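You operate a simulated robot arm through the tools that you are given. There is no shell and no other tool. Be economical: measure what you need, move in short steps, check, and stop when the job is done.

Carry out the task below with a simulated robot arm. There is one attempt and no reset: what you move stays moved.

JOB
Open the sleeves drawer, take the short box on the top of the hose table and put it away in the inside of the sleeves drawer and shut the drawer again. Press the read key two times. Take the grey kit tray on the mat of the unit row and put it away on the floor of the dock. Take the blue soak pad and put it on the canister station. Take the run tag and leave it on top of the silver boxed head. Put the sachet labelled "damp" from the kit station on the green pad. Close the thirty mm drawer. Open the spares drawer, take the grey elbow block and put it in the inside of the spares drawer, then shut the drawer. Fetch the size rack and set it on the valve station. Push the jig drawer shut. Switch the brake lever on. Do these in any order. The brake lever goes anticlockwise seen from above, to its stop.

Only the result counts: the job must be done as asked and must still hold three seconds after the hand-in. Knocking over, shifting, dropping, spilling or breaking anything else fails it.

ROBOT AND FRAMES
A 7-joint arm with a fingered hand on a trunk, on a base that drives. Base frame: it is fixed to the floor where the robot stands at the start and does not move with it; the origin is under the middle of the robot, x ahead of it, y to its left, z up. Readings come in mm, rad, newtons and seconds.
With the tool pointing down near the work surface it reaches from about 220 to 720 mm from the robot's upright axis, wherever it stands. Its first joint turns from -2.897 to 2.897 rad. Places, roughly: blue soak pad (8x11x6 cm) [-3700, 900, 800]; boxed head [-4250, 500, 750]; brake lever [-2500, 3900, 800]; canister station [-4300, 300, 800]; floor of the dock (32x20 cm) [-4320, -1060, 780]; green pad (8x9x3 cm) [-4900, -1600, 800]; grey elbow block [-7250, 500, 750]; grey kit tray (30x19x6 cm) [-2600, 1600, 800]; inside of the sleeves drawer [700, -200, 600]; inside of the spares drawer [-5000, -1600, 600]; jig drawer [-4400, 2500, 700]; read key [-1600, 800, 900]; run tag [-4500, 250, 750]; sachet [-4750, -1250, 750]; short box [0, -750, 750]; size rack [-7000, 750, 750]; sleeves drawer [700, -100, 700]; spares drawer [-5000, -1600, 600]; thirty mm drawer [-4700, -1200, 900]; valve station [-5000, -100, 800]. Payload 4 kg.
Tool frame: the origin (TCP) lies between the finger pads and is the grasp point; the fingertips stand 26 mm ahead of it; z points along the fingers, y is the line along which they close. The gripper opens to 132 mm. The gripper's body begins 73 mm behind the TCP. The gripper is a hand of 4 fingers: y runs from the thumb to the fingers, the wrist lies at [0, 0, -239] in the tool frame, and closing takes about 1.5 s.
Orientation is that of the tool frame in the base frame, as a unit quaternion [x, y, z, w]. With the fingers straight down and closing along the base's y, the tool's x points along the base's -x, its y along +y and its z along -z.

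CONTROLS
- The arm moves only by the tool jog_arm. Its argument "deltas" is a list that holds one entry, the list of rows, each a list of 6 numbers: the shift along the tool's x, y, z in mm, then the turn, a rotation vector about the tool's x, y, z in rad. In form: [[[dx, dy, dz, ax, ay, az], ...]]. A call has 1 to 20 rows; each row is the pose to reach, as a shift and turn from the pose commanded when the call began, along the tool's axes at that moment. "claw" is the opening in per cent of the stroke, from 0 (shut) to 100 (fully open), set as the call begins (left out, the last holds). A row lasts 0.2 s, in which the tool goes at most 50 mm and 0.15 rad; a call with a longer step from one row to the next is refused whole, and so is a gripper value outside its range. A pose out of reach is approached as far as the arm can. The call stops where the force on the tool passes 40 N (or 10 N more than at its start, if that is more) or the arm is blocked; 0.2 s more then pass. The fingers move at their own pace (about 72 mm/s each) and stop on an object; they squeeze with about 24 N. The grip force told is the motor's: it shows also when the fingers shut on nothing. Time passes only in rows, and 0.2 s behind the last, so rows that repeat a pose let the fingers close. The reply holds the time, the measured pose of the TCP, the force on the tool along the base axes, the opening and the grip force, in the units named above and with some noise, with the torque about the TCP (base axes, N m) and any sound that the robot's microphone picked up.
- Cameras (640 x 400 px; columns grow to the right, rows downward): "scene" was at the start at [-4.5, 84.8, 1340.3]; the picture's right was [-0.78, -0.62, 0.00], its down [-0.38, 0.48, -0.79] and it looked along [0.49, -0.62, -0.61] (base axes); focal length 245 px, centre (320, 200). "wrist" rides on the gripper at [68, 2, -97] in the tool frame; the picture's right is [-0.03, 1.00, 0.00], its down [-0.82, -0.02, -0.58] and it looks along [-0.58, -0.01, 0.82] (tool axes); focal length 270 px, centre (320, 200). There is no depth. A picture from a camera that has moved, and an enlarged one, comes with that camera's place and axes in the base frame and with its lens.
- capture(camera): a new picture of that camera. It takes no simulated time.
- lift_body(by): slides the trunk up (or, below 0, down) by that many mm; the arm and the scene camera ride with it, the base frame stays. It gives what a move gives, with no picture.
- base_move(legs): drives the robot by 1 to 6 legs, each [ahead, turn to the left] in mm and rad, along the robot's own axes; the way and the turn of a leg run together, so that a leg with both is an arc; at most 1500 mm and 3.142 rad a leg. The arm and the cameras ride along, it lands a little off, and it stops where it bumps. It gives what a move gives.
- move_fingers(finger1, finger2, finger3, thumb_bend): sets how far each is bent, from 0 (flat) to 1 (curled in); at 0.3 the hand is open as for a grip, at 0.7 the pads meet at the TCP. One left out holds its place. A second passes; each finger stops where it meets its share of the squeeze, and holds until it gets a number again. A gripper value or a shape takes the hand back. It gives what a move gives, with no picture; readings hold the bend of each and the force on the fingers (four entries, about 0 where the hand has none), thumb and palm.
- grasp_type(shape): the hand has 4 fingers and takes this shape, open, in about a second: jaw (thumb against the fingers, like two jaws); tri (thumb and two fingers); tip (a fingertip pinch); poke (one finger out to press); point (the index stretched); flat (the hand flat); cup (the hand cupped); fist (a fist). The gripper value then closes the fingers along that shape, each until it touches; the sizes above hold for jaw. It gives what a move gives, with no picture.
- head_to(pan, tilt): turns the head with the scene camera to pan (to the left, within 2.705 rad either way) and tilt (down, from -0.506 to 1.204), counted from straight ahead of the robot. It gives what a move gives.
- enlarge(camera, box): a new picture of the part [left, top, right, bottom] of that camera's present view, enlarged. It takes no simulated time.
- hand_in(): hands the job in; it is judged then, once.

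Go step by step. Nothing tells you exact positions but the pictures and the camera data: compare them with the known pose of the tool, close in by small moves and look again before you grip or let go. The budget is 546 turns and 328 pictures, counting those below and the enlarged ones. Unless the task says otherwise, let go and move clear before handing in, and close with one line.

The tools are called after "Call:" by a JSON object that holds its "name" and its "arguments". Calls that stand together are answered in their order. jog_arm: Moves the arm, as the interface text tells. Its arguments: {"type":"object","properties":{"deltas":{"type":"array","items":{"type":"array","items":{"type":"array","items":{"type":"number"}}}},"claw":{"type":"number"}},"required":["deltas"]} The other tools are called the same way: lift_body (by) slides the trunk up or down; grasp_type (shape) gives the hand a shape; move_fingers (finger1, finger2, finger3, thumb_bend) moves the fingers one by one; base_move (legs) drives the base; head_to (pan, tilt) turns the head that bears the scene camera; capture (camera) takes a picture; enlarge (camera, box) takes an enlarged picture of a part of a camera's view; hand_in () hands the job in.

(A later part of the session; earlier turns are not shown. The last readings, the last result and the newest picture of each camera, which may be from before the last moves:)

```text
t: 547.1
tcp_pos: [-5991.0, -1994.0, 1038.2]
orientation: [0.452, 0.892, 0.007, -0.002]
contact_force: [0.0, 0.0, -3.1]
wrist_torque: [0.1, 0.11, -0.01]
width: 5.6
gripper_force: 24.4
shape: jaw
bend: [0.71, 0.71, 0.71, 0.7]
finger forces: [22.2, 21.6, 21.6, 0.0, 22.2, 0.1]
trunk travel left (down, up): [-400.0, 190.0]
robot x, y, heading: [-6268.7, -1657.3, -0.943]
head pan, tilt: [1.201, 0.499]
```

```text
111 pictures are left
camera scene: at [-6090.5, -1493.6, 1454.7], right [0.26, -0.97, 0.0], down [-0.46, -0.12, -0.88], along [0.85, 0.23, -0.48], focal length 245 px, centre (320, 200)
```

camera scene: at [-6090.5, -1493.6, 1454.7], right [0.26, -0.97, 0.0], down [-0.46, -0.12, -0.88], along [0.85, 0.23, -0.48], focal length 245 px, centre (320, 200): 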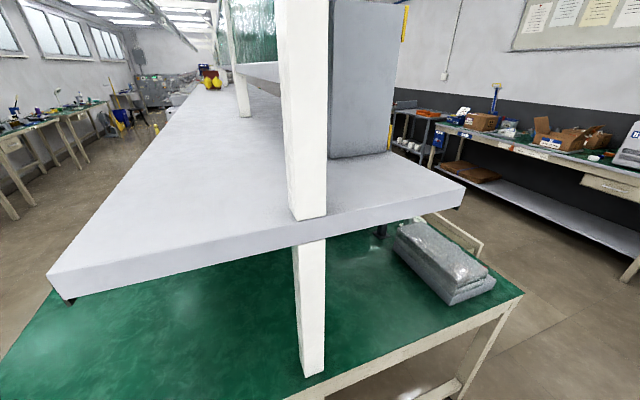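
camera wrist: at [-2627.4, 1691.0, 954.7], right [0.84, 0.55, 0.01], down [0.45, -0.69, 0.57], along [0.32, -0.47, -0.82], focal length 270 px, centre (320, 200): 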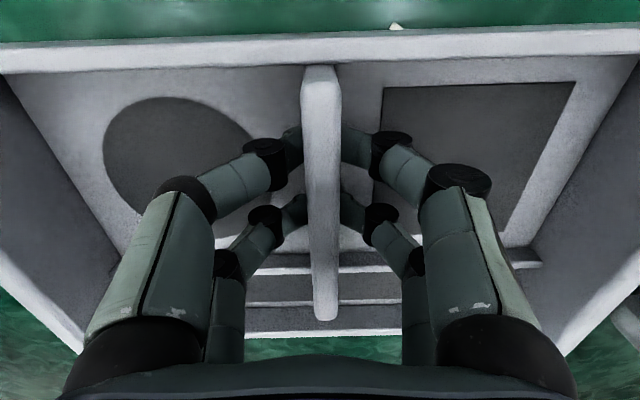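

One leg was too long; splitting it up.

Call:
{"name": "base_move", "arguments": {"legs": [[1000, 0], [540, 0], [0, 1.57], [1500, 0], [440, 0]]}}

Call:
{"name": "head_to", "arguments": {"pan": 1.2, "tilt": 0.5}}

Call:
{"name": "capture", "arguments": {"camera": "scene"}}

```text
t: 568.2
tcp_pos: [-3374.0, -1566.8, 1037.6]
orientation: [-0.287, 0.958, 0.003, -0.007]
contact_force: [-0.3, 0.4, -5.0]
wrist_torque: [-0.09, 0.13, 0.04]
width: 5.6
gripper_force: 24.4
shape: jaw
bend: [0.71, 0.71, 0.71, 0.7]
finger forces: [22.2, 21.6, 21.6, 0.0, 22.1, 0.0]
trunk travel left (down, up): [-400.0, 190.0]
robot x, y, heading: [-3729.0, -1825.4, 0.579]
head pan, tilt: [1.201, 0.499]
```

```text
t: 568.8
tcp_pos: [-3375.2, -1566.7, 1037.6]
orientation: [-0.286, 0.958, 0.002, -0.008]
contact_force: [0.1, -0.7, -4.2]
wrist_torque: [-0.12, 0.1, -0.01]
width: 5.4
gripper_force: 23.8
shape: jaw
bend: [0.71, 0.71, 0.71, 0.7]
finger forces: [22.1, 21.7, 21.7, 0.0, 22.2, 0.1]
trunk travel left (down, up): [-400.0, 190.0]
robot x, y, heading: [-3726.7, -1824.8, 0.579]
head pan, tilt: [1.201, 0.499]
```

```text
110 pictures are left
camera scene: at [-3878.8, -1642.6, 1454.7], right [0.98, 0.21, 0.0], down [0.1, -0.47, -0.88], along [-0.18, 0.86, -0.48], focal length 245 px, centre (320, 200)
```

scene: 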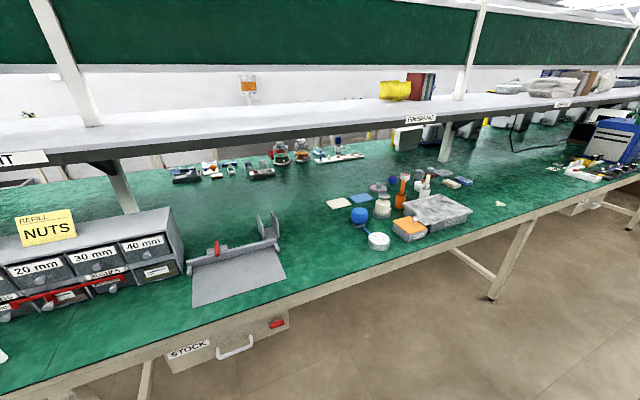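

The dock (grey floor with fences) is visible ahead-left. Zooming on it.

Call:
{"name": "enlarge", "arguments": {"camera": "scene", "box": [160, 190, 320, 320]}}

```text
3.08 times, centred on (240, 255) of scene
camera zoom: at [-3878.8, -1642.6, 1454.7], right [0.98, 0.21, 0.0], down [0.1, -0.47, -0.88], along [-0.18, 0.86, -0.48], focal length 754 px, centre (566, 31)
```

zoom: 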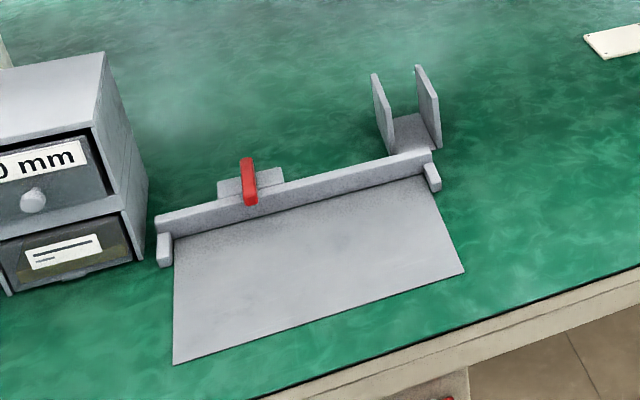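

The dock floor's centre computes to about (-4311, -1054), with its long side at angle ≈0.6. I'll turn to face it and drive closer.

Call:
{"name": "base_move", "arguments": {"legs": [[0, 1.6], [370, 0]]}}

Call:
{"name": "head_to", "arguments": {"pan": 0.1, "tilt": 0.75}}

Call:
{"name": "capture", "arguments": {"camera": "scene"}}

Call:
{"name": "capture", "arguments": {"camera": "wrist"}}

```text
t: 575.1
tcp_pos: [-4225.9, -1199.5, 1038.0]
orientation: [0.894, -0.448, 0.003, 0.007]
contact_force: [-0.2, 0.4, -4.8]
wrist_torque: [-0.13, -0.1, -0.02]
width: 5.5
gripper_force: 23.9
shape: jaw
bend: [0.71, 0.71, 0.71, 0.7]
finger forces: [21.9, 21.5, 21.5, 0.1, 22.1, 0.0]
trunk travel left (down, up): [-400.0, 190.0]
robot x, y, heading: [-3945.5, -1538.8, 2.212]
head pan, tilt: [1.201, 0.499]
```

```text
t: 576.4
tcp_pos: [-4225.8, -1200.4, 1037.2]
orientation: [0.894, -0.448, 0.004, 0.008]
contact_force: [0.4, 0.0, -4.6]
wrist_torque: [-0.12, -0.1, 0.0]
width: 5.7
gripper_force: 24.2
shape: jaw
bend: [0.71, 0.71, 0.71, 0.7]
finger forces: [22.2, 21.5, 21.4, 0.0, 22.1, 0.1]
trunk travel left (down, up): [-400.0, 190.0]
robot x, y, heading: [-3944.7, -1533.4, 2.212]
head pan, tilt: [0.099, 0.75]
```

```text
108 pictures are left
camera scene: at [-4087.2, -1614.1, 1432.7], right [0.74, 0.67, 0.0], down [0.46, -0.5, -0.73], along [-0.49, 0.54, -0.68], focal length 245 px, centre (320, 200)
```

scene: 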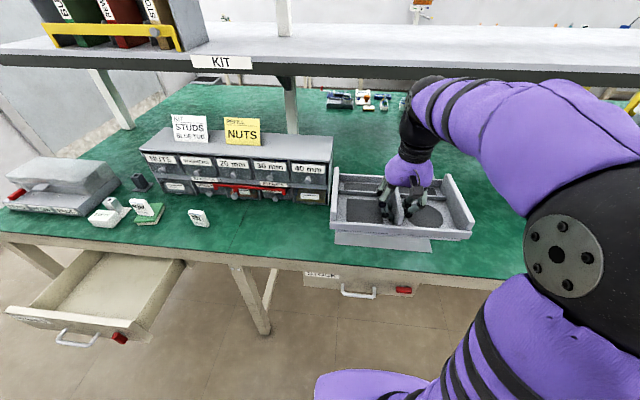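

```text
107 pictures are left
camera wrist: at [-4186.7, -1254.4, 1135.0], right [-0.82, -0.58, 0.01], down [-0.47, 0.68, 0.57], along [-0.34, 0.46, -0.82], focal length 270 px, centre (320, 200)
```

wrist: 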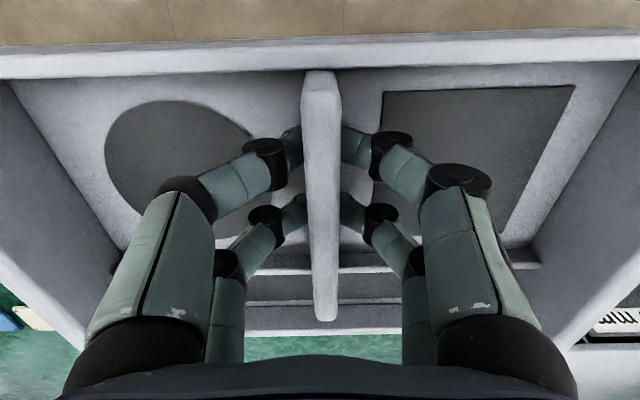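

Two independent views agree on the dock's centre (-4311, -1050) at angle ≈0.625. I'll bring the tray above it, keeping a little clearance from the rear fence.

Call:
{"name": "jog_arm", "arguments": {"deltas": [[[-33, -4, 0, 0, 0, 0.005], [-66, -9, 0, 0, 0, 0.01], [-99, -13, 10, 0, 0, 0.017], [-131, -18, 30, 0, 0, 0.017], [-131, -18, 65, 0, 0, 0.017], [-131, -18, 100, 0, 0, 0.017]]]}}

Call:
{"name": "capture", "arguments": {"camera": "scene"}}

Call:
{"name": "enlarge", "arguments": {"camera": "scene", "box": [300, 120, 500, 270]}}

Call:
{"name": "capture", "arguments": {"camera": "wrist"}}

```text
t: 577.8
tcp_pos: [-4290.2, -1084.3, 933.4]
orientation: [0.89, -0.455, 0.004, 0.007]
contact_force: [1.0, -0.1, -4.4]
wrist_torque: [-0.09, -0.09, 0.02]
width: 5.6
gripper_force: 24.5
shape: jaw
bend: [0.71, 0.71, 0.71, 0.7]
finger forces: [22.1, 21.5, 21.4, 0.0, 22.1, 0.1]
trunk travel left (down, up): [-400.0, 190.0]
robot x, y, heading: [-3948.4, -1534.2, 2.211]
head pan, tilt: [0.099, 0.75]
```

```text
106 pictures are left
camera scene: at [-4087.1, -1614.1, 1432.8], right [0.74, 0.67, 0.0], down [0.46, -0.5, -0.73], along [-0.49, 0.54, -0.68], focal length 245 px, centre (320, 200)
```

scene: 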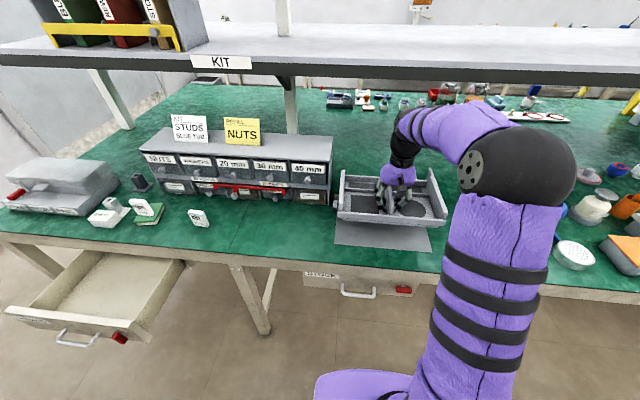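

```text
2.67 times, centred on (400, 195) of scene
camera zoom: at [-4087.1, -1614.1, 1432.8], right [0.74, 0.67, 0.0], down [0.46, -0.5, -0.73], along [-0.49, 0.54, -0.68], focal length 654 px, centre (107, 213)
```

zoom: 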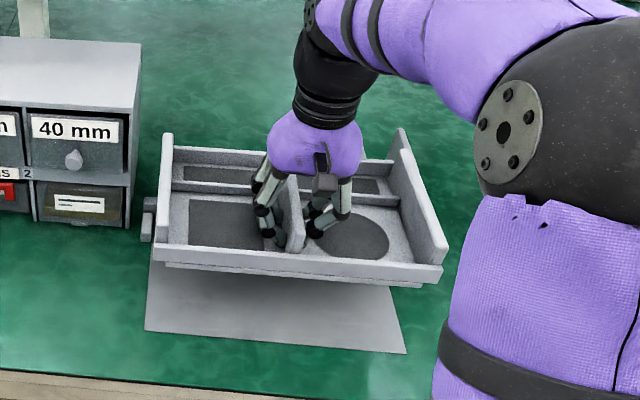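

```text
104 pictures are left
camera wrist: at [-4251.0, -1139.9, 1031.7], right [-0.83, -0.56, 0.01], down [-0.46, 0.68, 0.57], along [-0.33, 0.46, -0.82], focal length 270 px, centre (320, 200)
```

wrist: 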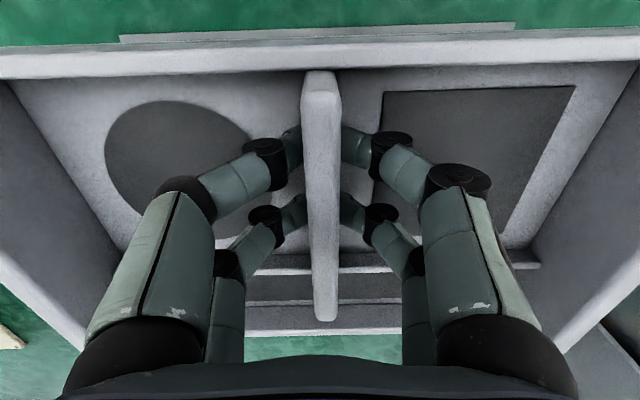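

The dock's front edge shows just ahead of and parallel to the tray, centred within a few mm. Lowering.

Call:
{"name": "jog_arm", "arguments": {"deltas": [[[0, -1, 30, 0, 0, 0], [0, -2, 60, 0, 0, 0], [0, -2, 80, 0, 0, 0], [0, -2, 92, 0, 0, 0]]]}}

Call:
{"name": "capture", "arguments": {"camera": "wrist"}}

Call:
{"name": "enlarge", "arguments": {"camera": "scene", "box": [310, 130, 470, 270]}}

```text
t: 578.8
tcp_pos: [-4288.8, -1087.9, 845.7]
orientation: [0.891, -0.455, 0.001, 0.006]
contact_force: [0.0, -4.0, 13.8]
wrist_torque: [0.88, 0.7, -0.08]
width: 7.0
gripper_force: 24.0
shape: jaw
bend: [0.72, 0.74, 0.72, 0.7]
finger forces: [18.6, 37.3, 30.2, 0.0, 19.8, 0.1]
trunk travel left (down, up): [-400.0, 190.0]
robot x, y, heading: [-3945.0, -1533.9, 2.211]
head pan, tilt: [0.099, 0.75]
```

```text
103 pictures are left
camera wrist: at [-4250.1, -1143.3, 942.3], right [-0.82, -0.57, 0.01], down [-0.46, 0.68, 0.57], along [-0.33, 0.47, -0.82], focal length 270 px, centre (320, 200)
```

wrist: 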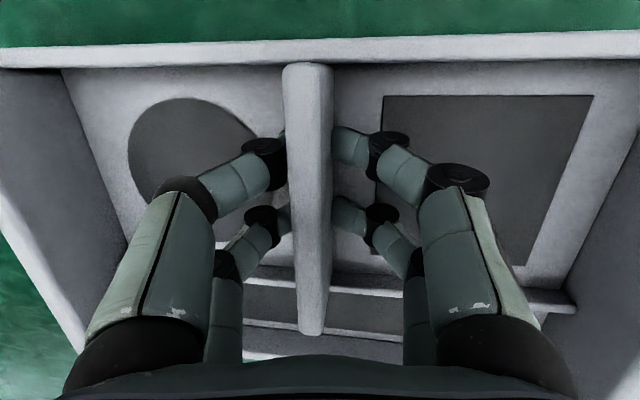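

```text
2.86 times, centred on (390, 200) of scene
camera zoom: at [-4086.1, -1615.6, 1433.1], right [0.74, 0.67, 0.0], down [0.46, -0.5, -0.73], along [-0.49, 0.54, -0.68], focal length 700 px, centre (120, 200)
```

zoom: 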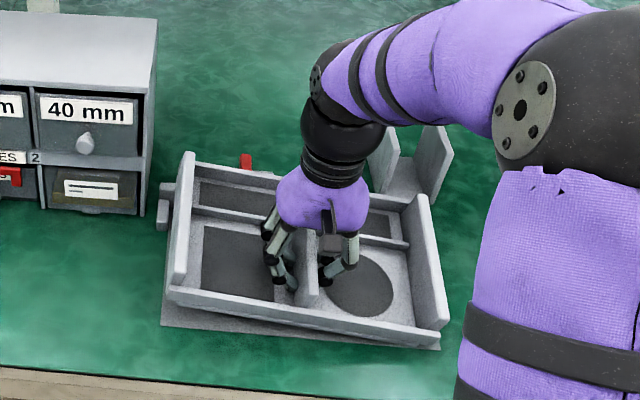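

The rear of the tray caught on something, likely the fence. I'll lift, look, and shift it toward me.

Call:
{"name": "jog_arm", "arguments": {"deltas": [[[0, 0, -15, 0, 0, 0], [0, 0, -30, 0, 0, 0]]]}}

Call:
{"name": "capture", "arguments": {"camera": "wrist"}}

Call:
{"name": "enlarge", "arguments": {"camera": "scene", "box": [310, 130, 470, 270]}}

```text
t: 579.4
tcp_pos: [-4288.2, -1086.7, 872.6]
orientation: [0.89, -0.456, 0.004, 0.009]
contact_force: [-0.2, 0.0, -4.7]
wrist_torque: [-0.16, -0.08, 0.0]
width: 5.4
gripper_force: 23.9
shape: jaw
bend: [0.72, 0.72, 0.71, 0.7]
finger forces: [24.3, 21.2, 22.0, 0.1, 24.2, 0.0]
trunk travel left (down, up): [-400.0, 190.0]
robot x, y, heading: [-3945.5, -1532.8, 2.206]
head pan, tilt: [0.099, 0.75]
```

```text
101 pictures are left
camera wrist: at [-4250.3, -1142.5, 970.7], right [-0.83, -0.56, 0.01], down [-0.46, 0.68, 0.56], along [-0.33, 0.46, -0.82], focal length 270 px, centre (320, 200)
```

wrist: 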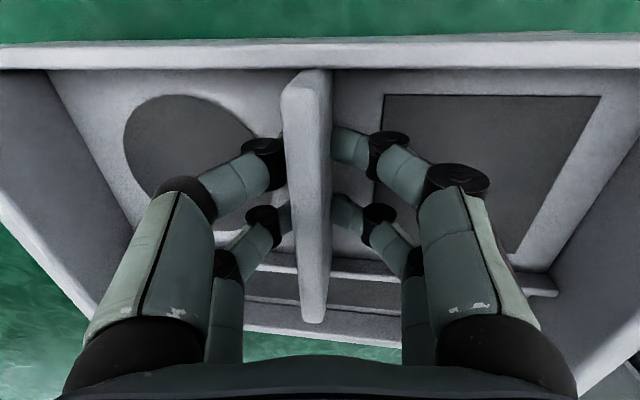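

```text
2.86 times, centred on (390, 200) of scene
camera zoom: at [-4087.2, -1614.0, 1432.6], right [0.74, 0.67, 0.0], down [0.46, -0.5, -0.73], along [-0.49, 0.54, -0.68], focal length 700 px, centre (120, 200)
```

zoom: 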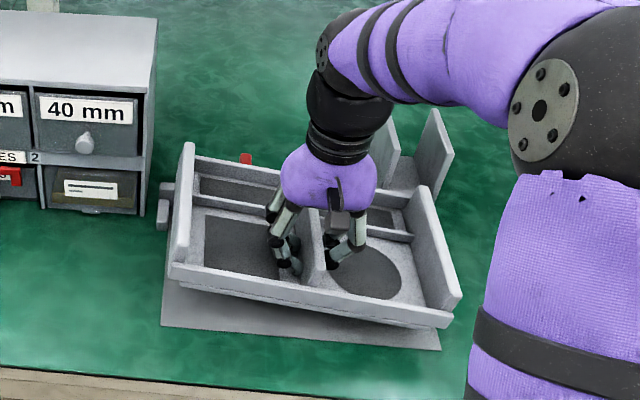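

The tray rolled about 0.1 rad in the grip, its cabinet-side end being high. I'll shift it 12 mm toward me, counter-rotate to level it, and look again.

Call:
{"name": "jog_arm", "arguments": {"deltas": [[[5, 0, -5, 0.05, 0, 0], [12, 0, -10, 0.1, 0, 0]]]}}

Call:
{"name": "enlarge", "arguments": {"camera": "scene", "box": [310, 130, 470, 270]}}

Call:
{"name": "capture", "arguments": {"camera": "wrist"}}

```text
t: 580.0
tcp_pos: [-4282.1, -1096.8, 882.1]
orientation: [0.89, -0.455, 0.026, -0.036]
contact_force: [-0.7, 0.6, -4.6]
wrist_torque: [-0.13, -0.04, 0.0]
width: 5.4
gripper_force: 24.1
shape: jaw
bend: [0.72, 0.72, 0.71, 0.7]
finger forces: [24.7, 21.2, 22.1, 0.1, 24.1, 0.0]
trunk travel left (down, up): [-400.0, 190.0]
robot x, y, heading: [-3948.7, -1537.5, 2.204]
head pan, tilt: [0.099, 0.75]
```

```text
2.86 times, centred on (390, 200) of scene
camera zoom: at [-4087.2, -1613.9, 1432.7], right [0.74, 0.67, 0.0], down [0.46, -0.5, -0.73], along [-0.49, 0.54, -0.68], focal length 700 px, centre (120, 200)
```

zoom: 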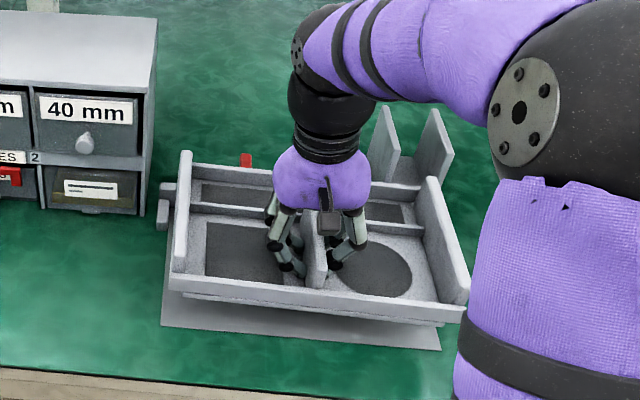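

```text
98 pictures are left
camera wrist: at [-4251.2, -1157.6, 980.4], right [-0.82, -0.56, -0.09], down [-0.51, 0.65, 0.57], along [-0.26, 0.51, -0.82], focal length 270 px, centre (320, 200)
```

wrist: 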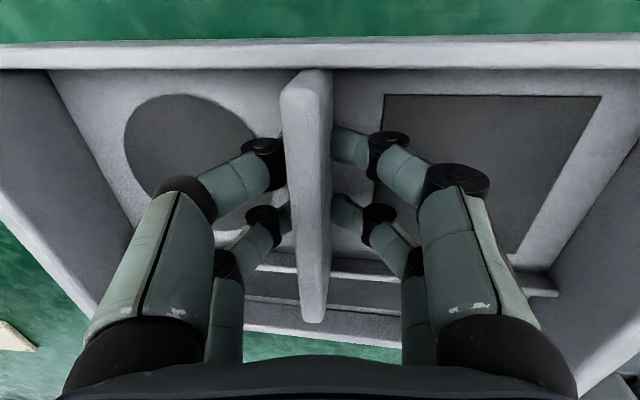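

The tray is level again and sits over the dock, now 12 mm nearer to me. Lowering in stages with checks.

Call:
{"name": "jog_arm", "arguments": {"deltas": [[[0, 3, 20, 0, 0, 0], [0, 3, 32, 0, 0, 0], [0, 3, 42, 0, 0, 0]]]}}

Call:
{"name": "enlarge", "arguments": {"camera": "scene", "box": [310, 130, 470, 270]}}

```text
t: 580.8
tcp_pos: [-4282.7, -1096.4, 843.6]
orientation: [0.89, -0.453, 0.024, -0.038]
contact_force: [-1.6, -2.6, 10.5]
wrist_torque: [0.86, 0.9, 0.14]
width: 5.9
gripper_force: 24.5
shape: jaw
bend: [0.72, 0.75, 0.71, 0.69]
finger forces: [17.2, 41.5, 26.8, 0.1, 22.1, 0.1]
trunk travel left (down, up): [-400.0, 190.0]
robot x, y, heading: [-3943.2, -1537.2, 2.209]
head pan, tilt: [0.099, 0.75]
```

```text
2.86 times, centred on (390, 200) of scene
camera zoom: at [-4086.5, -1615.3, 1433.0], right [0.74, 0.67, 0.0], down [0.46, -0.5, -0.73], along [-0.49, 0.54, -0.68], focal length 700 px, centre (120, 200)
```

zoom: 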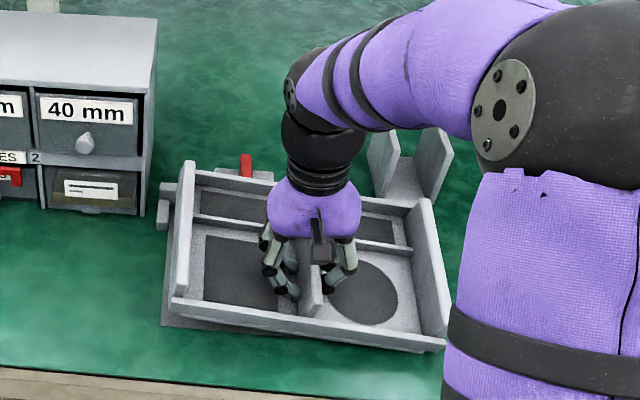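

The catch seems to be the red swing bar that overhangs the rear of the dock. I'll lift, move 15 mm further toward me to clear it, lower, and then slide the tray back under it.

Call:
{"name": "jog_arm", "arguments": {"deltas": [[[0, 0, -15, 0, 0, 0], [8, 0, -30, 0, 0, 0], [16, 0, -35, 0, 0, 0]]]}}

Call:
{"name": "enlarge", "arguments": {"camera": "scene", "box": [310, 130, 470, 270]}}

```text
t: 581.6
tcp_pos: [-4274.7, -1110.1, 875.3]
orientation: [0.89, -0.455, 0.026, -0.036]
contact_force: [0.0, -0.5, -4.4]
wrist_torque: [-0.15, -0.06, -0.01]
width: 5.3
gripper_force: 23.9
shape: jaw
bend: [0.72, 0.72, 0.7, 0.7]
finger forces: [25.1, 21.0, 21.8, 0.0, 24.5, 0.0]
trunk travel left (down, up): [-400.0, 190.0]
robot x, y, heading: [-3944.9, -1539.1, 2.207]
head pan, tilt: [0.099, 0.75]
```

```text
2.86 times, centred on (390, 200) of scene
camera zoom: at [-4087.2, -1614.0, 1432.7], right [0.74, 0.67, 0.0], down [0.46, -0.5, -0.73], along [-0.49, 0.54, -0.68], focal length 700 px, centre (120, 200)
```

zoom: 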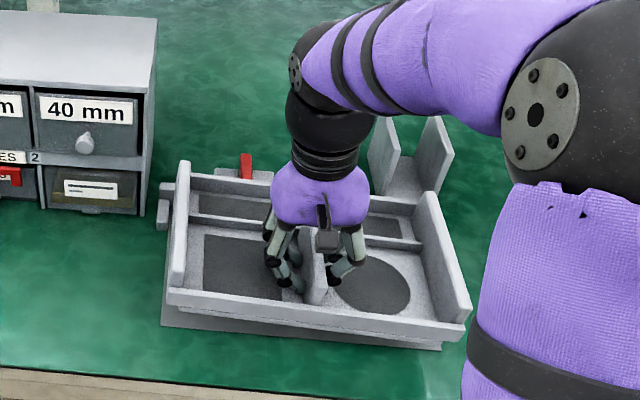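

Call:
{"name": "jog_arm", "arguments": {"deltas": [[[0, 0, 15, 0.03, 0, 0], [0, 0, 30, 0.06, 0, 0], [0, 0, 40, 0.06, 0, 0]]]}}

Call:
{"name": "enlarge", "arguments": {"camera": "scene", "box": [310, 130, 470, 270]}}

```text
t: 582.4
tcp_pos: [-4271.4, -1108.2, 837.3]
orientation: [0.888, -0.454, 0.039, -0.063]
contact_force: [-1.2, 0.4, -5.0]
wrist_torque: [-0.11, -0.07, 0.01]
width: 5.2
gripper_force: 23.9
shape: jaw
bend: [0.72, 0.72, 0.7, 0.7]
finger forces: [24.9, 21.3, 21.7, 0.0, 24.4, 0.1]
trunk travel left (down, up): [-400.0, 190.0]
robot x, y, heading: [-3946.6, -1535.6, 2.208]
head pan, tilt: [0.099, 0.75]
```

```text
2.86 times, centred on (390, 200) of scene
camera zoom: at [-4087.2, -1614.0, 1432.7], right [0.74, 0.67, 0.0], down [0.46, -0.5, -0.73], along [-0.49, 0.54, -0.68], focal length 700 px, centre (120, 200)
```

zoom: 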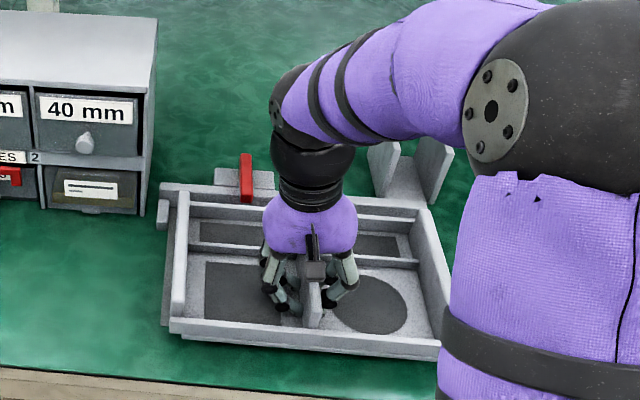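

Clear of the bar now. Continuing down to the floor.

Call:
{"name": "jog_arm", "arguments": {"deltas": [[[0, 0, 8, 0, 0, 0], [0, 0, 14, 0, 0, 0], [0, 0, 19, 0, 0, 0], [0, 0, 24, 0, 0, 0]]]}}

Call:
{"name": "enlarge", "arguments": {"camera": "scene", "box": [310, 130, 470, 270]}}

Call:
{"name": "capture", "arguments": {"camera": "wrist"}}

```text
t: 583.4
tcp_pos: [-4267.8, -1106.5, 816.8]
orientation: [0.888, -0.453, 0.038, -0.065]
contact_force: [-1.6, -3.3, 13.1]
wrist_torque: [-0.24, -0.17, 0.05]
width: 5.7
gripper_force: 23.9
shape: jaw
bend: [0.72, 0.72, 0.7, 0.7]
finger forces: [27.3, 23.5, 21.7, 0.0, 26.0, 0.1]
trunk travel left (down, up): [-400.0, 190.0]
robot x, y, heading: [-3943.0, -1535.9, 2.209]
head pan, tilt: [0.099, 0.75]
```

```text
2.86 times, centred on (390, 200) of scene
camera zoom: at [-4086.5, -1615.3, 1433.2], right [0.74, 0.67, 0.0], down [0.46, -0.5, -0.73], along [-0.49, 0.54, -0.68], focal length 700 px, centre (120, 200)
```

zoom: 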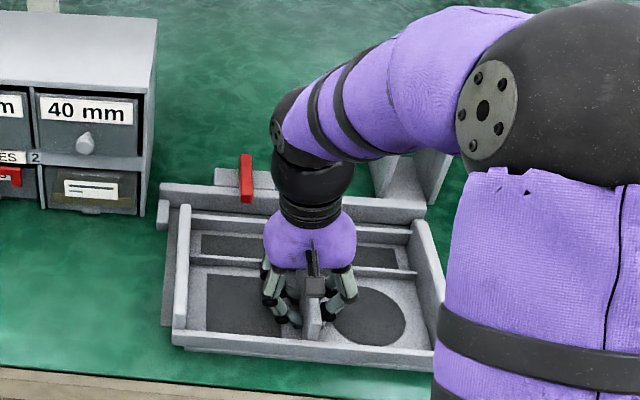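

```text
93 pictures are left
camera wrist: at [-4242.2, -1170.5, 912.0], right [-0.82, -0.56, -0.15], down [-0.53, 0.63, 0.57], along [-0.22, 0.54, -0.81], focal length 270 px, centre (320, 200)
```

wrist: 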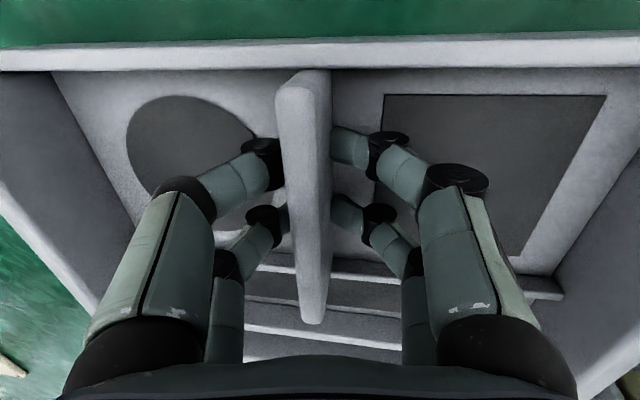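

The tray is on the dock floor, slightly toward the front and right. I'll slide it gently 9 mm back and 5 mm left.

Call:
{"name": "jog_arm", "arguments": {"deltas": [[[0, 0, -3, 0, 0, 0], [-3, 2, -3, 0, 0, 0], [-6, 4, -3, 0, 0, 0], [-9, 5, -3, 0, 0, 0]]]}}

Call:
{"name": "enlarge", "arguments": {"camera": "scene", "box": [310, 130, 470, 270]}}

```text
t: 584.4
tcp_pos: [-4277.0, -1101.1, 816.8]
orientation: [0.888, -0.454, 0.04, -0.064]
contact_force: [3.6, -1.7, 7.8]
wrist_torque: [-0.12, -0.18, -0.03]
width: 5.3
gripper_force: 24.6
shape: jaw
bend: [0.72, 0.72, 0.7, 0.7]
finger forces: [25.7, 22.0, 23.6, 0.0, 25.8, 0.1]
trunk travel left (down, up): [-400.0, 190.0]
robot x, y, heading: [-3950.2, -1536.8, 2.213]
head pan, tilt: [0.099, 0.75]
```

```text
2.86 times, centred on (390, 200) of scene
camera zoom: at [-4086.2, -1614.9, 1432.9], right [0.74, 0.67, 0.0], down [0.46, -0.5, -0.73], along [-0.49, 0.54, -0.68], focal length 700 px, centre (120, 200)
```

zoom: 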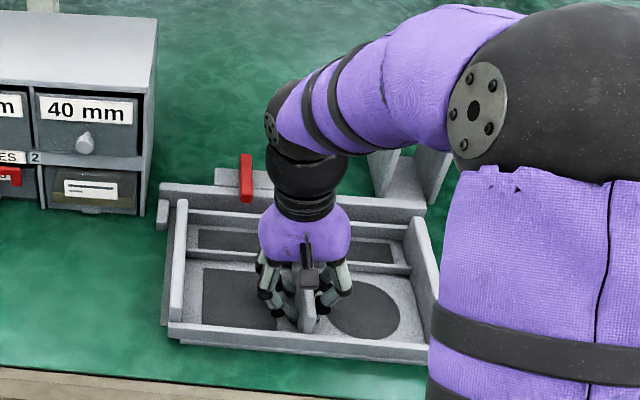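

There is still a gap to the fence and a slight overhang at the front, so I'll slide back about 12 mm more.

Call:
{"name": "jog_arm", "arguments": {"deltas": [[[-4, 0, -1, 0, 0, 0], [-8, 0, -1, 0, 0, 0], [-12, 0, -1, 0, 0, 0]]]}}

Call:
{"name": "enlarge", "arguments": {"camera": "scene", "box": [310, 130, 470, 270]}}

```text
t: 585.2
tcp_pos: [-4285.0, -1093.0, 817.1]
orientation: [0.889, -0.453, 0.039, -0.063]
contact_force: [1.3, -1.3, 0.6]
wrist_torque: [-0.13, -0.08, 0.0]
width: 5.7
gripper_force: 23.9
shape: jaw
bend: [0.72, 0.72, 0.7, 0.7]
finger forces: [25.5, 22.2, 22.7, 0.0, 25.1, 0.0]
trunk travel left (down, up): [-400.0, 190.0]
robot x, y, heading: [-3947.8, -1539.2, 2.213]
head pan, tilt: [0.099, 0.75]
```

```text
2.86 times, centred on (390, 200) of scene
camera zoom: at [-4086.9, -1614.4, 1432.7], right [0.74, 0.67, 0.0], down [0.46, -0.5, -0.73], along [-0.49, 0.54, -0.68], focal length 700 px, centre (120, 200)
```

zoom: 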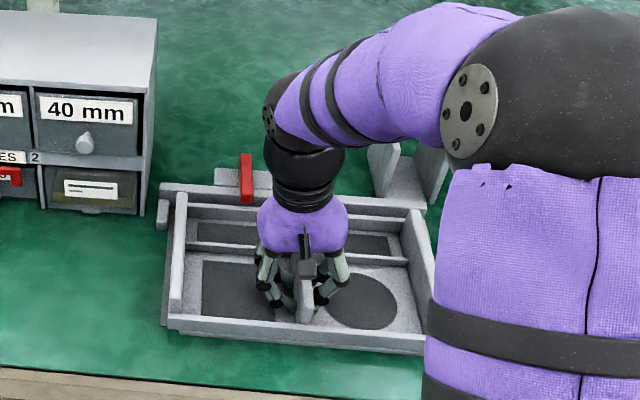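

The tray now sits squarely within the dock. Releasing and rising straight up.

Call:
{"name": "jog_arm", "arguments": {"deltas": [[[0, 0, 1, 0, 0, 0], [0, 0, 1, 0, 0, 0], [0, 0, 1, 0, 0, 0], [0, 0, 1, 0, 0, 0]]], "claw": 45}}

Call:
{"name": "jog_arm", "arguments": {"deltas": [[[0, 0, -20, 0, 0, 0], [0, 0, -60, 0, 0, 0], [0, 0, -100, 0, 0, 0], [0, 0, -140, -0.08, 0, 0], [0, 0, -180, -0.15, 0, 0], [0, 0, -220, -0.15, 0, 0]]]}}

Call:
{"name": "capture", "arguments": {"camera": "wrist"}}

Call:
{"name": "enlarge", "arguments": {"camera": "scene", "box": [310, 130, 470, 270]}}

```text
t: 586.2
tcp_pos: [-4284.2, -1091.3, 819.0]
orientation: [0.888, -0.454, 0.038, -0.064]
contact_force: [-0.7, 5.4, 17.3]
wrist_torque: [-0.11, 0.37, -0.09]
width: 55.4
gripper_force: 0.0
shape: jaw
bend: [0.76, 0.76, 0.73, 0.7]
finger forces: [8.5, 9.0, 0.0, 0.0, 0.0, 0.1]
trunk travel left (down, up): [-400.0, 190.0]
robot x, y, heading: [-3947.0, -1537.9, 2.211]
head pan, tilt: [0.099, 0.75]
```

```text
t: 587.6
tcp_pos: [-4311.5, -1109.3, 1034.0]
orientation: [0.891, -0.455, 0.005, 0.003]
contact_force: [-0.7, -0.5, 0.5]
wrist_torque: [0.0, 0.02, 0.01]
width: 59.2
gripper_force: 0.1
shape: jaw
bend: [0.73, 0.73, 0.73, 0.7]
finger forces: [0.0, 0.0, 0.0, 0.1, 0.1, 0.0]
trunk travel left (down, up): [-400.0, 190.0]
robot x, y, heading: [-3945.0, -1531.7, 2.208]
head pan, tilt: [0.099, 0.75]
```

```text
90 pictures are left
camera wrist: at [-4274.3, -1165.3, 1132.2], right [-0.82, -0.57, 0.0], down [-0.46, 0.68, 0.57], along [-0.32, 0.47, -0.82], focal length 270 px, centre (320, 200)
```

wrist: 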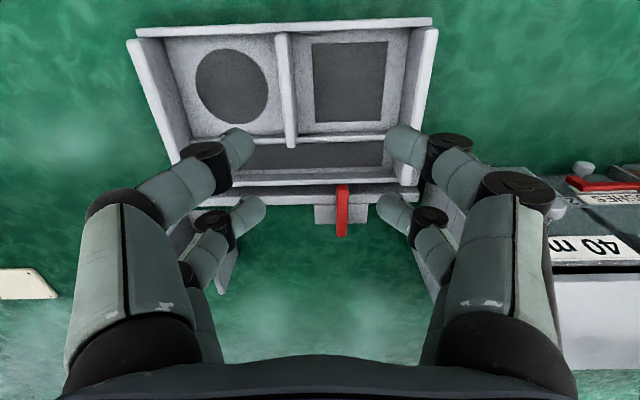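

```text
2.86 times, centred on (390, 200) of scene
camera zoom: at [-4086.9, -1614.1, 1432.7], right [0.74, 0.67, 0.0], down [0.46, -0.5, -0.73], along [-0.49, 0.54, -0.68], focal length 700 px, centre (120, 200)
```

zoom: 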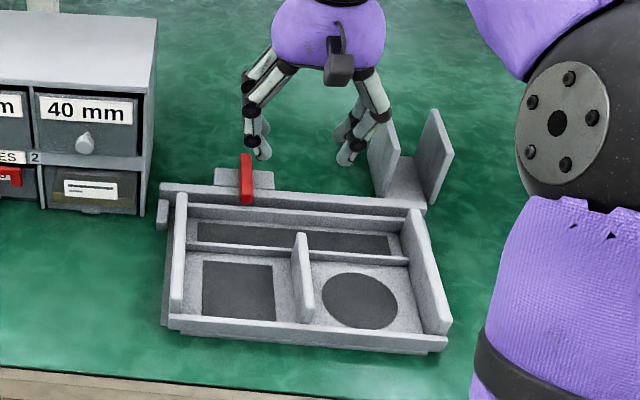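

The tray rests on the dock floor, aligned within several mm and touching nothing else. The last item is the grey elbow block: I'll retract and drive back round to the press bench.

Call:
{"name": "jog_arm", "arguments": {"deltas": [[[30, 0, -30, 0, 0, 0], [60, 0, -60, 0, 0, 0], [95, 0, -80, 0, 0, 0], [130, 0, -90, 0, 0, 0]]]}}

Call:
{"name": "base_move", "arguments": {"legs": [[-330, 0], [0, 1.555], [1500, 0], [490, 0], [0, -1.57], [1500, 0]]}}

```text
t: 588.6
tcp_pos: [-4236.0, -1213.8, 1124.8]
orientation: [0.89, -0.456, 0.005, 0.003]
contact_force: [0.7, 0.2, -0.1]
wrist_torque: [-0.02, 0.0, -0.01]
width: 58.8
gripper_force: 0.0
shape: jaw
bend: [0.73, 0.73, 0.73, 0.7]
finger forces: [0.0, 0.0, 0.0, 0.0, 0.0, 0.1]
trunk travel left (down, up): [-400.0, 190.0]
robot x, y, heading: [-3943.8, -1535.4, 2.209]
head pan, tilt: [0.099, 0.75]
```

```text
t: 614.9
tcp_pos: [-6540.5, -1370.6, 1125.6]
orientation: [0.883, -0.47, 0.006, 0.003]
contact_force: [0.3, 0.2, -0.6]
wrist_torque: [0.03, -0.06, 0.02]
width: 59.0
gripper_force: 0.1
shape: jaw
bend: [0.73, 0.73, 0.73, 0.7]
finger forces: [0.0, 0.0, 0.0, 0.0, 0.0, 0.1]
trunk travel left (down, up): [-400.0, 190.0]
robot x, y, heading: [-6259.4, -1702.7, 2.182]
head pan, tilt: [0.099, 0.75]
```

Call:
{"name": "base_move", "arguments": {"legs": [[1480, 0], [0, -1.56], [590, 0], [0, 1.57], [450, 0]]}}

Call:
{"name": "capture", "arguments": {"camera": "wrist"}}

Call:
{"name": "capture", "arguments": {"camera": "scene"}}

```text
t: 635.1
tcp_pos: [-7159.0, 551.1, 1126.6]
orientation: [0.884, -0.467, 0.005, 0.003]
contact_force: [-0.4, 0.3, 0.4]
wrist_torque: [-0.03, 0.0, -0.02]
width: 59.1
gripper_force: 0.0
shape: jaw
bend: [0.73, 0.73, 0.73, 0.7]
finger forces: [0.1, 0.0, 0.1, 0.0, 0.2, 0.1]
trunk travel left (down, up): [-400.0, 190.0]
robot x, y, heading: [-6878.8, 226.8, 2.181]
head pan, tilt: [0.099, 0.75]
```

```text
88 pictures are left
camera wrist: at [-7122.7, 493.8, 1223.5], right [-0.84, -0.54, 0.0], down [-0.44, 0.69, 0.57], along [-0.31, 0.48, -0.82], focal length 270 px, centre (320, 200)
```

wrist: 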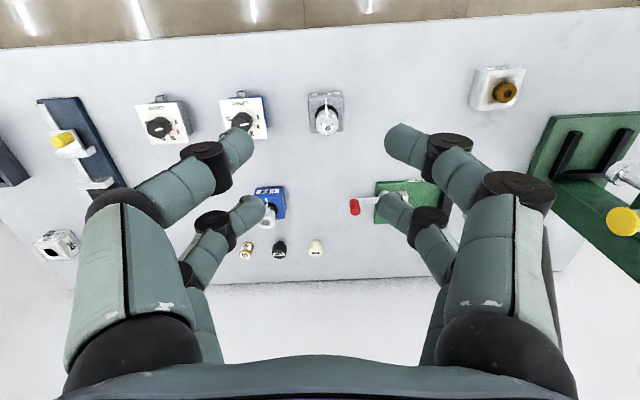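

```text
87 pictures are left
camera scene: at [-7020.7, 146.2, 1432.7], right [0.76, 0.65, 0.0], down [0.44, -0.52, -0.73], along [-0.48, 0.56, -0.68], focal length 245 px, centre (320, 200)
```

scene: 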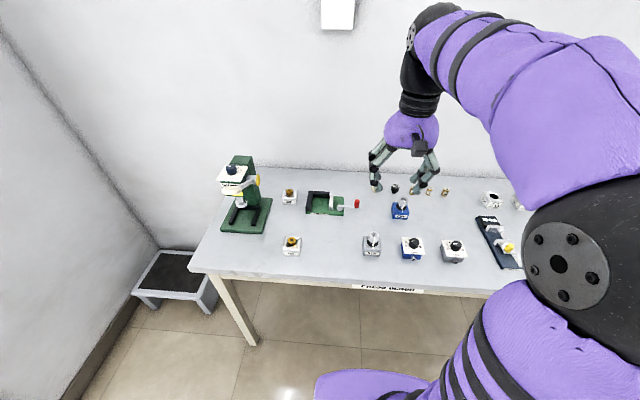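

The block is in front of me near (-7197, 591). I'll zoom to see its shape.

Call:
{"name": "enlarge", "arguments": {"camera": "scene", "box": [350, 220, 400, 265]}}

Call:
{"name": "enlarge", "arguments": {"camera": "wrist", "box": [290, 70, 370, 150]}}

```text
8.89 times, centred on (375, 242) of scene
camera zoom: at [-7020.7, 146.2, 1432.7], right [0.76, 0.65, 0.0], down [0.44, -0.52, -0.73], along [-0.48, 0.56, -0.68], focal length 2179 px, centre (-169, -178)
```

zoom: 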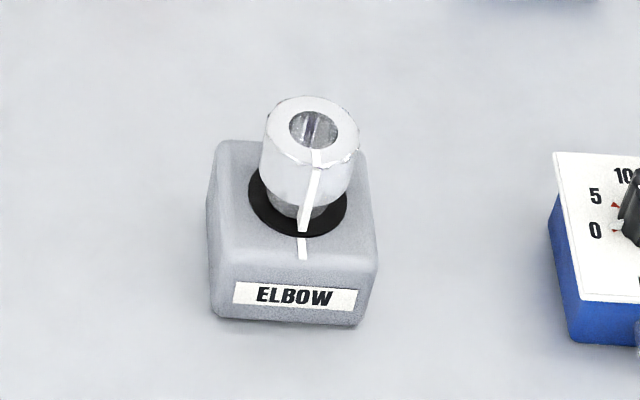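

```text
5.00 times, centred on (330, 110) of wrist
camera zoom: at [-7122.7, 493.8, 1223.5], right [-0.84, -0.54, 0.0], down [-0.44, 0.69, 0.57], along [-0.31, 0.48, -0.82], focal length 1351 px, centre (270, 650)
```

zoom: 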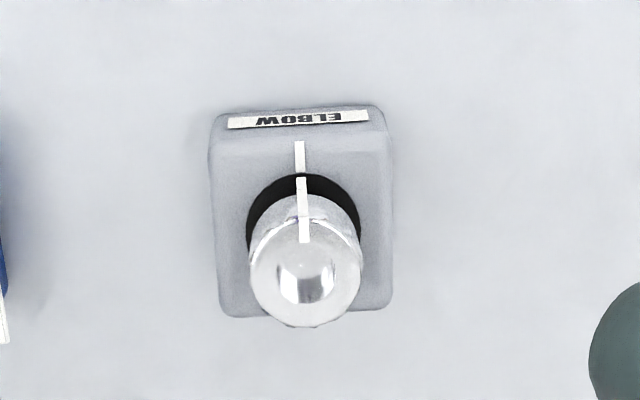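

It is a 50 mm box with a tube on top. I'll come down over it with the fingers on the box's two sides.

Call:
{"name": "jog_arm", "arguments": {"deltas": [[[-13, 2, 45, 0, 0, 0], [-26, 4, 90, 0, 0, 0], [-39, 6, 135, 0, 0, 0], [-52, 9, 180, 0, 0, 0], [-52, 9, 215, 0, 0, 0]]], "claw": 65}}

Call:
{"name": "capture", "arguments": {"camera": "wrist"}}

```text
t: 636.4
tcp_pos: [-7194.9, 589.3, 910.0]
orientation: [0.883, -0.469, 0.006, 0.003]
contact_force: [-0.2, 1.3, 0.3]
wrist_torque: [0.01, -0.01, 0.01]
width: 85.1
gripper_force: 0.1
shape: jaw
bend: [0.7, 0.7, 0.7, 0.65]
finger forces: [0.0, 0.0, 0.1, 0.0, 0.0, 0.1]
trunk travel left (down, up): [-400.0, 190.0]
robot x, y, heading: [-6875.9, 218.7, 2.181]
head pan, tilt: [0.099, 0.75]
```

```text
84 pictures are left
camera wrist: at [-7158.2, 531.8, 1008.1], right [-0.84, -0.54, 0.0], down [-0.44, 0.69, 0.57], along [-0.31, 0.48, -0.82], focal length 270 px, centre (320, 200)
```

wrist: 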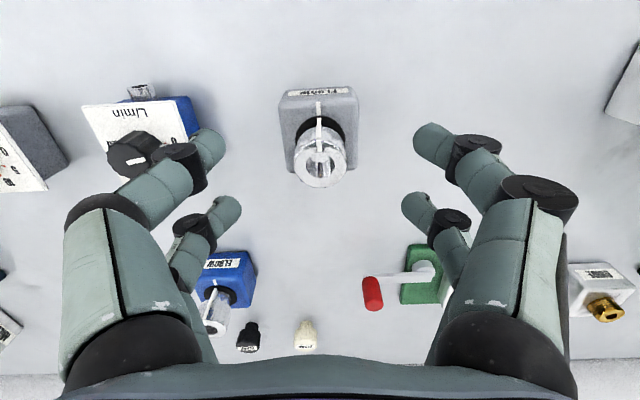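

Call:
{"name": "jog_arm", "arguments": {"deltas": [[[2, 0, 10, 0, 0, 0], [5, 0, 25, 0, 0, 0], [5, 0, 50, 0, 0, 0], [5, 0, 66, 0, 0, 0], [5, 0, 75, 0, 0, 0]]], "claw": 52}}

Call:
{"name": "capture", "arguments": {"camera": "wrist"}}

```text
t: 637.5
tcp_pos: [-7191.4, 582.3, 834.8]
orientation: [0.884, -0.468, 0.006, 0.003]
contact_force: [0.1, -0.4, -0.4]
wrist_torque: [0.02, 0.02, -0.02]
width: 69.2
gripper_force: 0.1
shape: jaw
bend: [0.72, 0.72, 0.72, 0.7]
finger forces: [0.0, 0.0, 0.0, 0.0, 0.1, 0.1]
trunk travel left (down, up): [-400.0, 190.0]
robot x, y, heading: [-6872.9, 219.0, 2.182]
head pan, tilt: [0.099, 0.75]
```

```text
83 pictures are left
camera wrist: at [-7154.7, 524.9, 931.9], right [-0.84, -0.54, 0.0], down [-0.45, 0.69, 0.57], along [-0.31, 0.48, -0.82], focal length 270 px, centre (320, 200)
```

wrist: 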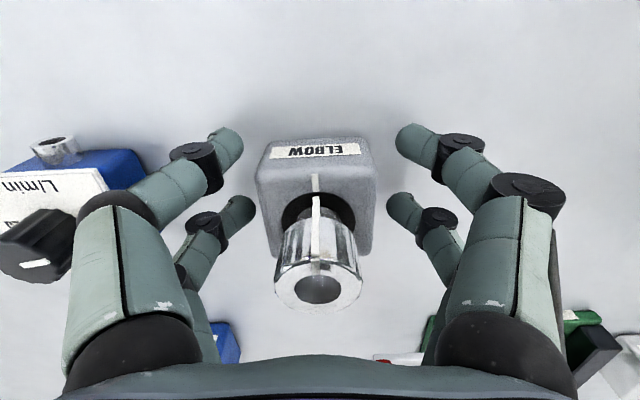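

The fingers flank the box. Closing and lifting.

Call:
{"name": "jog_arm", "arguments": {"deltas": [[[0, 0, 3, 0, 0, 0], [0, 0, 3, 0, 0, 0], [0, 0, 3, 0, 0, 0], [0, 0, 3, 0, 0, 0], [0, 0, 3, 0, 0, 0], [0, 0, 3, 0, 0, 0]]], "claw": 0}}

Call:
{"name": "jog_arm", "arguments": {"deltas": [[[0, 0, -15, 0, 0, 0], [0, 0, -45, 0, 0, 0], [0, 0, -85, 0, 0, 0], [0, 0, -125, 0, 0, 0], [30, 0, -165, 0, 0, 0], [60, 0, -205, 0, 0, 0], [90, 0, -240, 0, 0, 0]]]}}

Call:
{"name": "capture", "arguments": {"camera": "wrist"}}

```text
t: 639.0
tcp_pos: [-7191.7, 581.8, 832.3]
orientation: [0.884, -0.468, 0.006, 0.004]
contact_force: [-3.6, -0.5, 5.7]
wrist_torque: [0.3, 0.05, 0.11]
width: 23.1
gripper_force: 24.1
shape: jaw
bend: [0.74, 0.74, 0.72, 0.75]
finger forces: [19.5, 21.8, 34.6, 0.0, 8.6, 0.0]
trunk travel left (down, up): [-400.0, 190.0]
robot x, y, heading: [-6882.2, 222.4, 2.177]
head pan, tilt: [0.099, 0.75]
```

```text
t: 640.5
tcp_pos: [-7141.8, 509.1, 1074.5]
orientation: [0.884, -0.468, 0.005, 0.004]
contact_force: [-0.6, 0.7, -1.4]
wrist_torque: [-0.04, 0.0, 0.03]
width: 22.1
gripper_force: 23.6
shape: jaw
bend: [0.74, 0.74, 0.7, 0.75]
finger forces: [21.7, 19.4, 34.9, 0.0, 6.0, 0.1]
trunk travel left (down, up): [-400.0, 190.0]
robot x, y, heading: [-6878.1, 221.1, 2.182]
head pan, tilt: [0.099, 0.75]
```

```text
82 pictures are left
camera wrist: at [-7106.0, 452.4, 1172.0], right [-0.84, -0.54, 0.0], down [-0.44, 0.69, 0.57], along [-0.31, 0.48, -0.82], focal length 270 px, centre (320, 200)
```

wrist: 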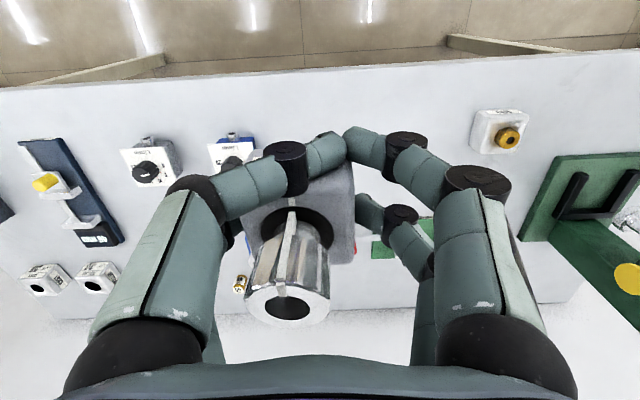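

The block is held but twisted, with the near fingers only on its corner. I'd rather set it back down and regrip more securely.

Call:
{"name": "jog_arm", "arguments": {"deltas": [[[-30, 0, 35, 0, 0, 0], [-60, 0, 75, 0, 0, 0], [-90, 0, 115, 0, 0, 0], [-90, 0, 155, 0, 0, 0], [-90, 0, 195, 0, 0, 0], [-90, 0, 225, 0, 0, 0], [-90, 0, 236, 0, 0, 0], [-90, 0, 241, 0, 0, 0], [-90, 0, 246, 0, 0, 0]]]}}

Call:
{"name": "capture", "arguments": {"camera": "wrist"}}

```text
t: 642.5
tcp_pos: [-7192.0, 583.4, 830.2]
orientation: [0.884, -0.468, 0.002, 0.002]
contact_force: [0.7, -4.9, 31.1]
wrist_torque: [1.0, -0.3, -0.08]
width: 22.0
gripper_force: 23.4
shape: jaw
bend: [0.75, 0.74, 0.72, 0.74]
finger forces: [0.1, 25.5, 35.0, 0.0, 8.9, 0.0]
trunk travel left (down, up): [-400.0, 190.0]
robot x, y, heading: [-6879.8, 220.5, 2.18]
head pan, tilt: [0.099, 0.75]
```

```text
81 pictures are left
camera wrist: at [-7154.4, 524.2, 926.4], right [-0.84, -0.54, 0.0], down [-0.44, 0.69, 0.57], along [-0.31, 0.48, -0.82], focal length 270 px, centre (320, 200)
```

wrist: 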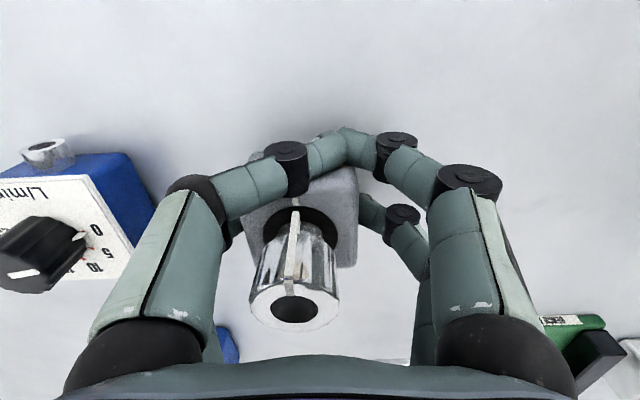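

Call:
{"name": "jog_arm", "arguments": {"deltas": [[[0, 0, -1, 0, 0, 0], [0, 0, -1, 0, 0, 0], [0, 0, -1, 0, 0, 0], [0, 0, -4, 0, 0, 0]]], "claw": 52}}

Call:
{"name": "capture", "arguments": {"camera": "wrist"}}

```text
t: 643.5
tcp_pos: [-7190.6, 580.9, 829.2]
orientation: [0.884, -0.468, 0.007, 0.004]
contact_force: [0.4, -0.2, -0.9]
wrist_torque: [0.02, 0.01, 0.02]
width: 68.1
gripper_force: 0.1
shape: jaw
bend: [0.73, 0.73, 0.73, 0.7]
finger forces: [0.0, 0.0, 0.1, 0.0, 0.0, 0.1]
trunk travel left (down, up): [-400.0, 190.0]
robot x, y, heading: [-6871.4, 219.0, 2.183]
head pan, tilt: [0.099, 0.75]
```

```text
80 pictures are left
camera wrist: at [-7154.4, 523.9, 926.8], right [-0.84, -0.54, 0.0], down [-0.45, 0.69, 0.57], along [-0.31, 0.48, -0.82], focal length 270 px, centre (320, 200)
```

wrist: 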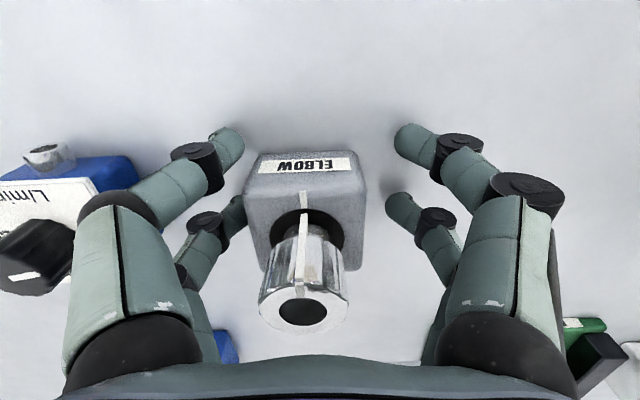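

The block's centre lies about 8 mm farther and 6 mm left of my grip centre. Correcting and regripping.

Call:
{"name": "jog_arm", "arguments": {"deltas": [[[-4, -3, 0, 0, 0, 0], [-9, -6, 0, 0, 0, 0], [-9, -6, 1, 0, 0, 0]]]}}

Call:
{"name": "jog_arm", "arguments": {"deltas": [[[0, 0, 0, 0, 0, 0], [0, 0, 0, 0, 0, 0], [0, 0, 0, 0, 0, 0], [0, 0, 0, 0, 0, 0], [0, 0, 0, 0, 0, 0], [0, 0, 0, 0, 0, 0]]], "claw": 0}}

Call:
{"name": "capture", "arguments": {"camera": "wrist"}}

```text
t: 644.4
tcp_pos: [-7191.1, 592.9, 830.1]
orientation: [0.883, -0.468, 0.004, 0.003]
contact_force: [-0.4, 0.2, -0.2]
wrist_torque: [0.02, -0.02, -0.02]
width: 67.8
gripper_force: 0.1
shape: jaw
bend: [0.73, 0.73, 0.73, 0.7]
finger forces: [0.1, 0.1, 0.0, 0.0, 0.0, 0.0]
trunk travel left (down, up): [-400.0, 190.0]
robot x, y, heading: [-6878.3, 222.6, 2.184]
head pan, tilt: [0.099, 0.75]
```

```text
t: 645.8
tcp_pos: [-7189.6, 592.8, 830.2]
orientation: [0.884, -0.468, 0.005, 0.003]
contact_force: [0.3, -0.2, 0.4]
wrist_torque: [-0.02, 0.03, -0.04]
width: 45.6
gripper_force: 23.9
shape: jaw
bend: [0.74, 0.74, 0.74, 0.7]
finger forces: [21.9, 21.8, 21.6, 0.0, 22.0, 0.0]
trunk travel left (down, up): [-400.0, 190.0]
robot x, y, heading: [-6873.9, 217.6, 2.182]
head pan, tilt: [0.099, 0.75]
```

```text
79 pictures are left
camera wrist: at [-7154.5, 534.7, 927.1], right [-0.84, -0.54, 0.0], down [-0.44, 0.69, 0.57], along [-0.31, 0.48, -0.82], focal length 270 px, centre (320, 200)
```

wrist: 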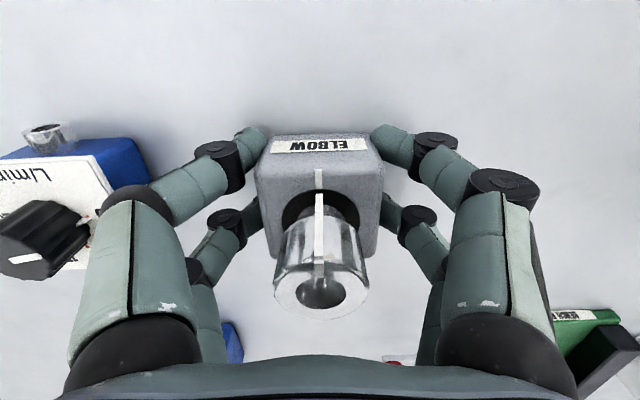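

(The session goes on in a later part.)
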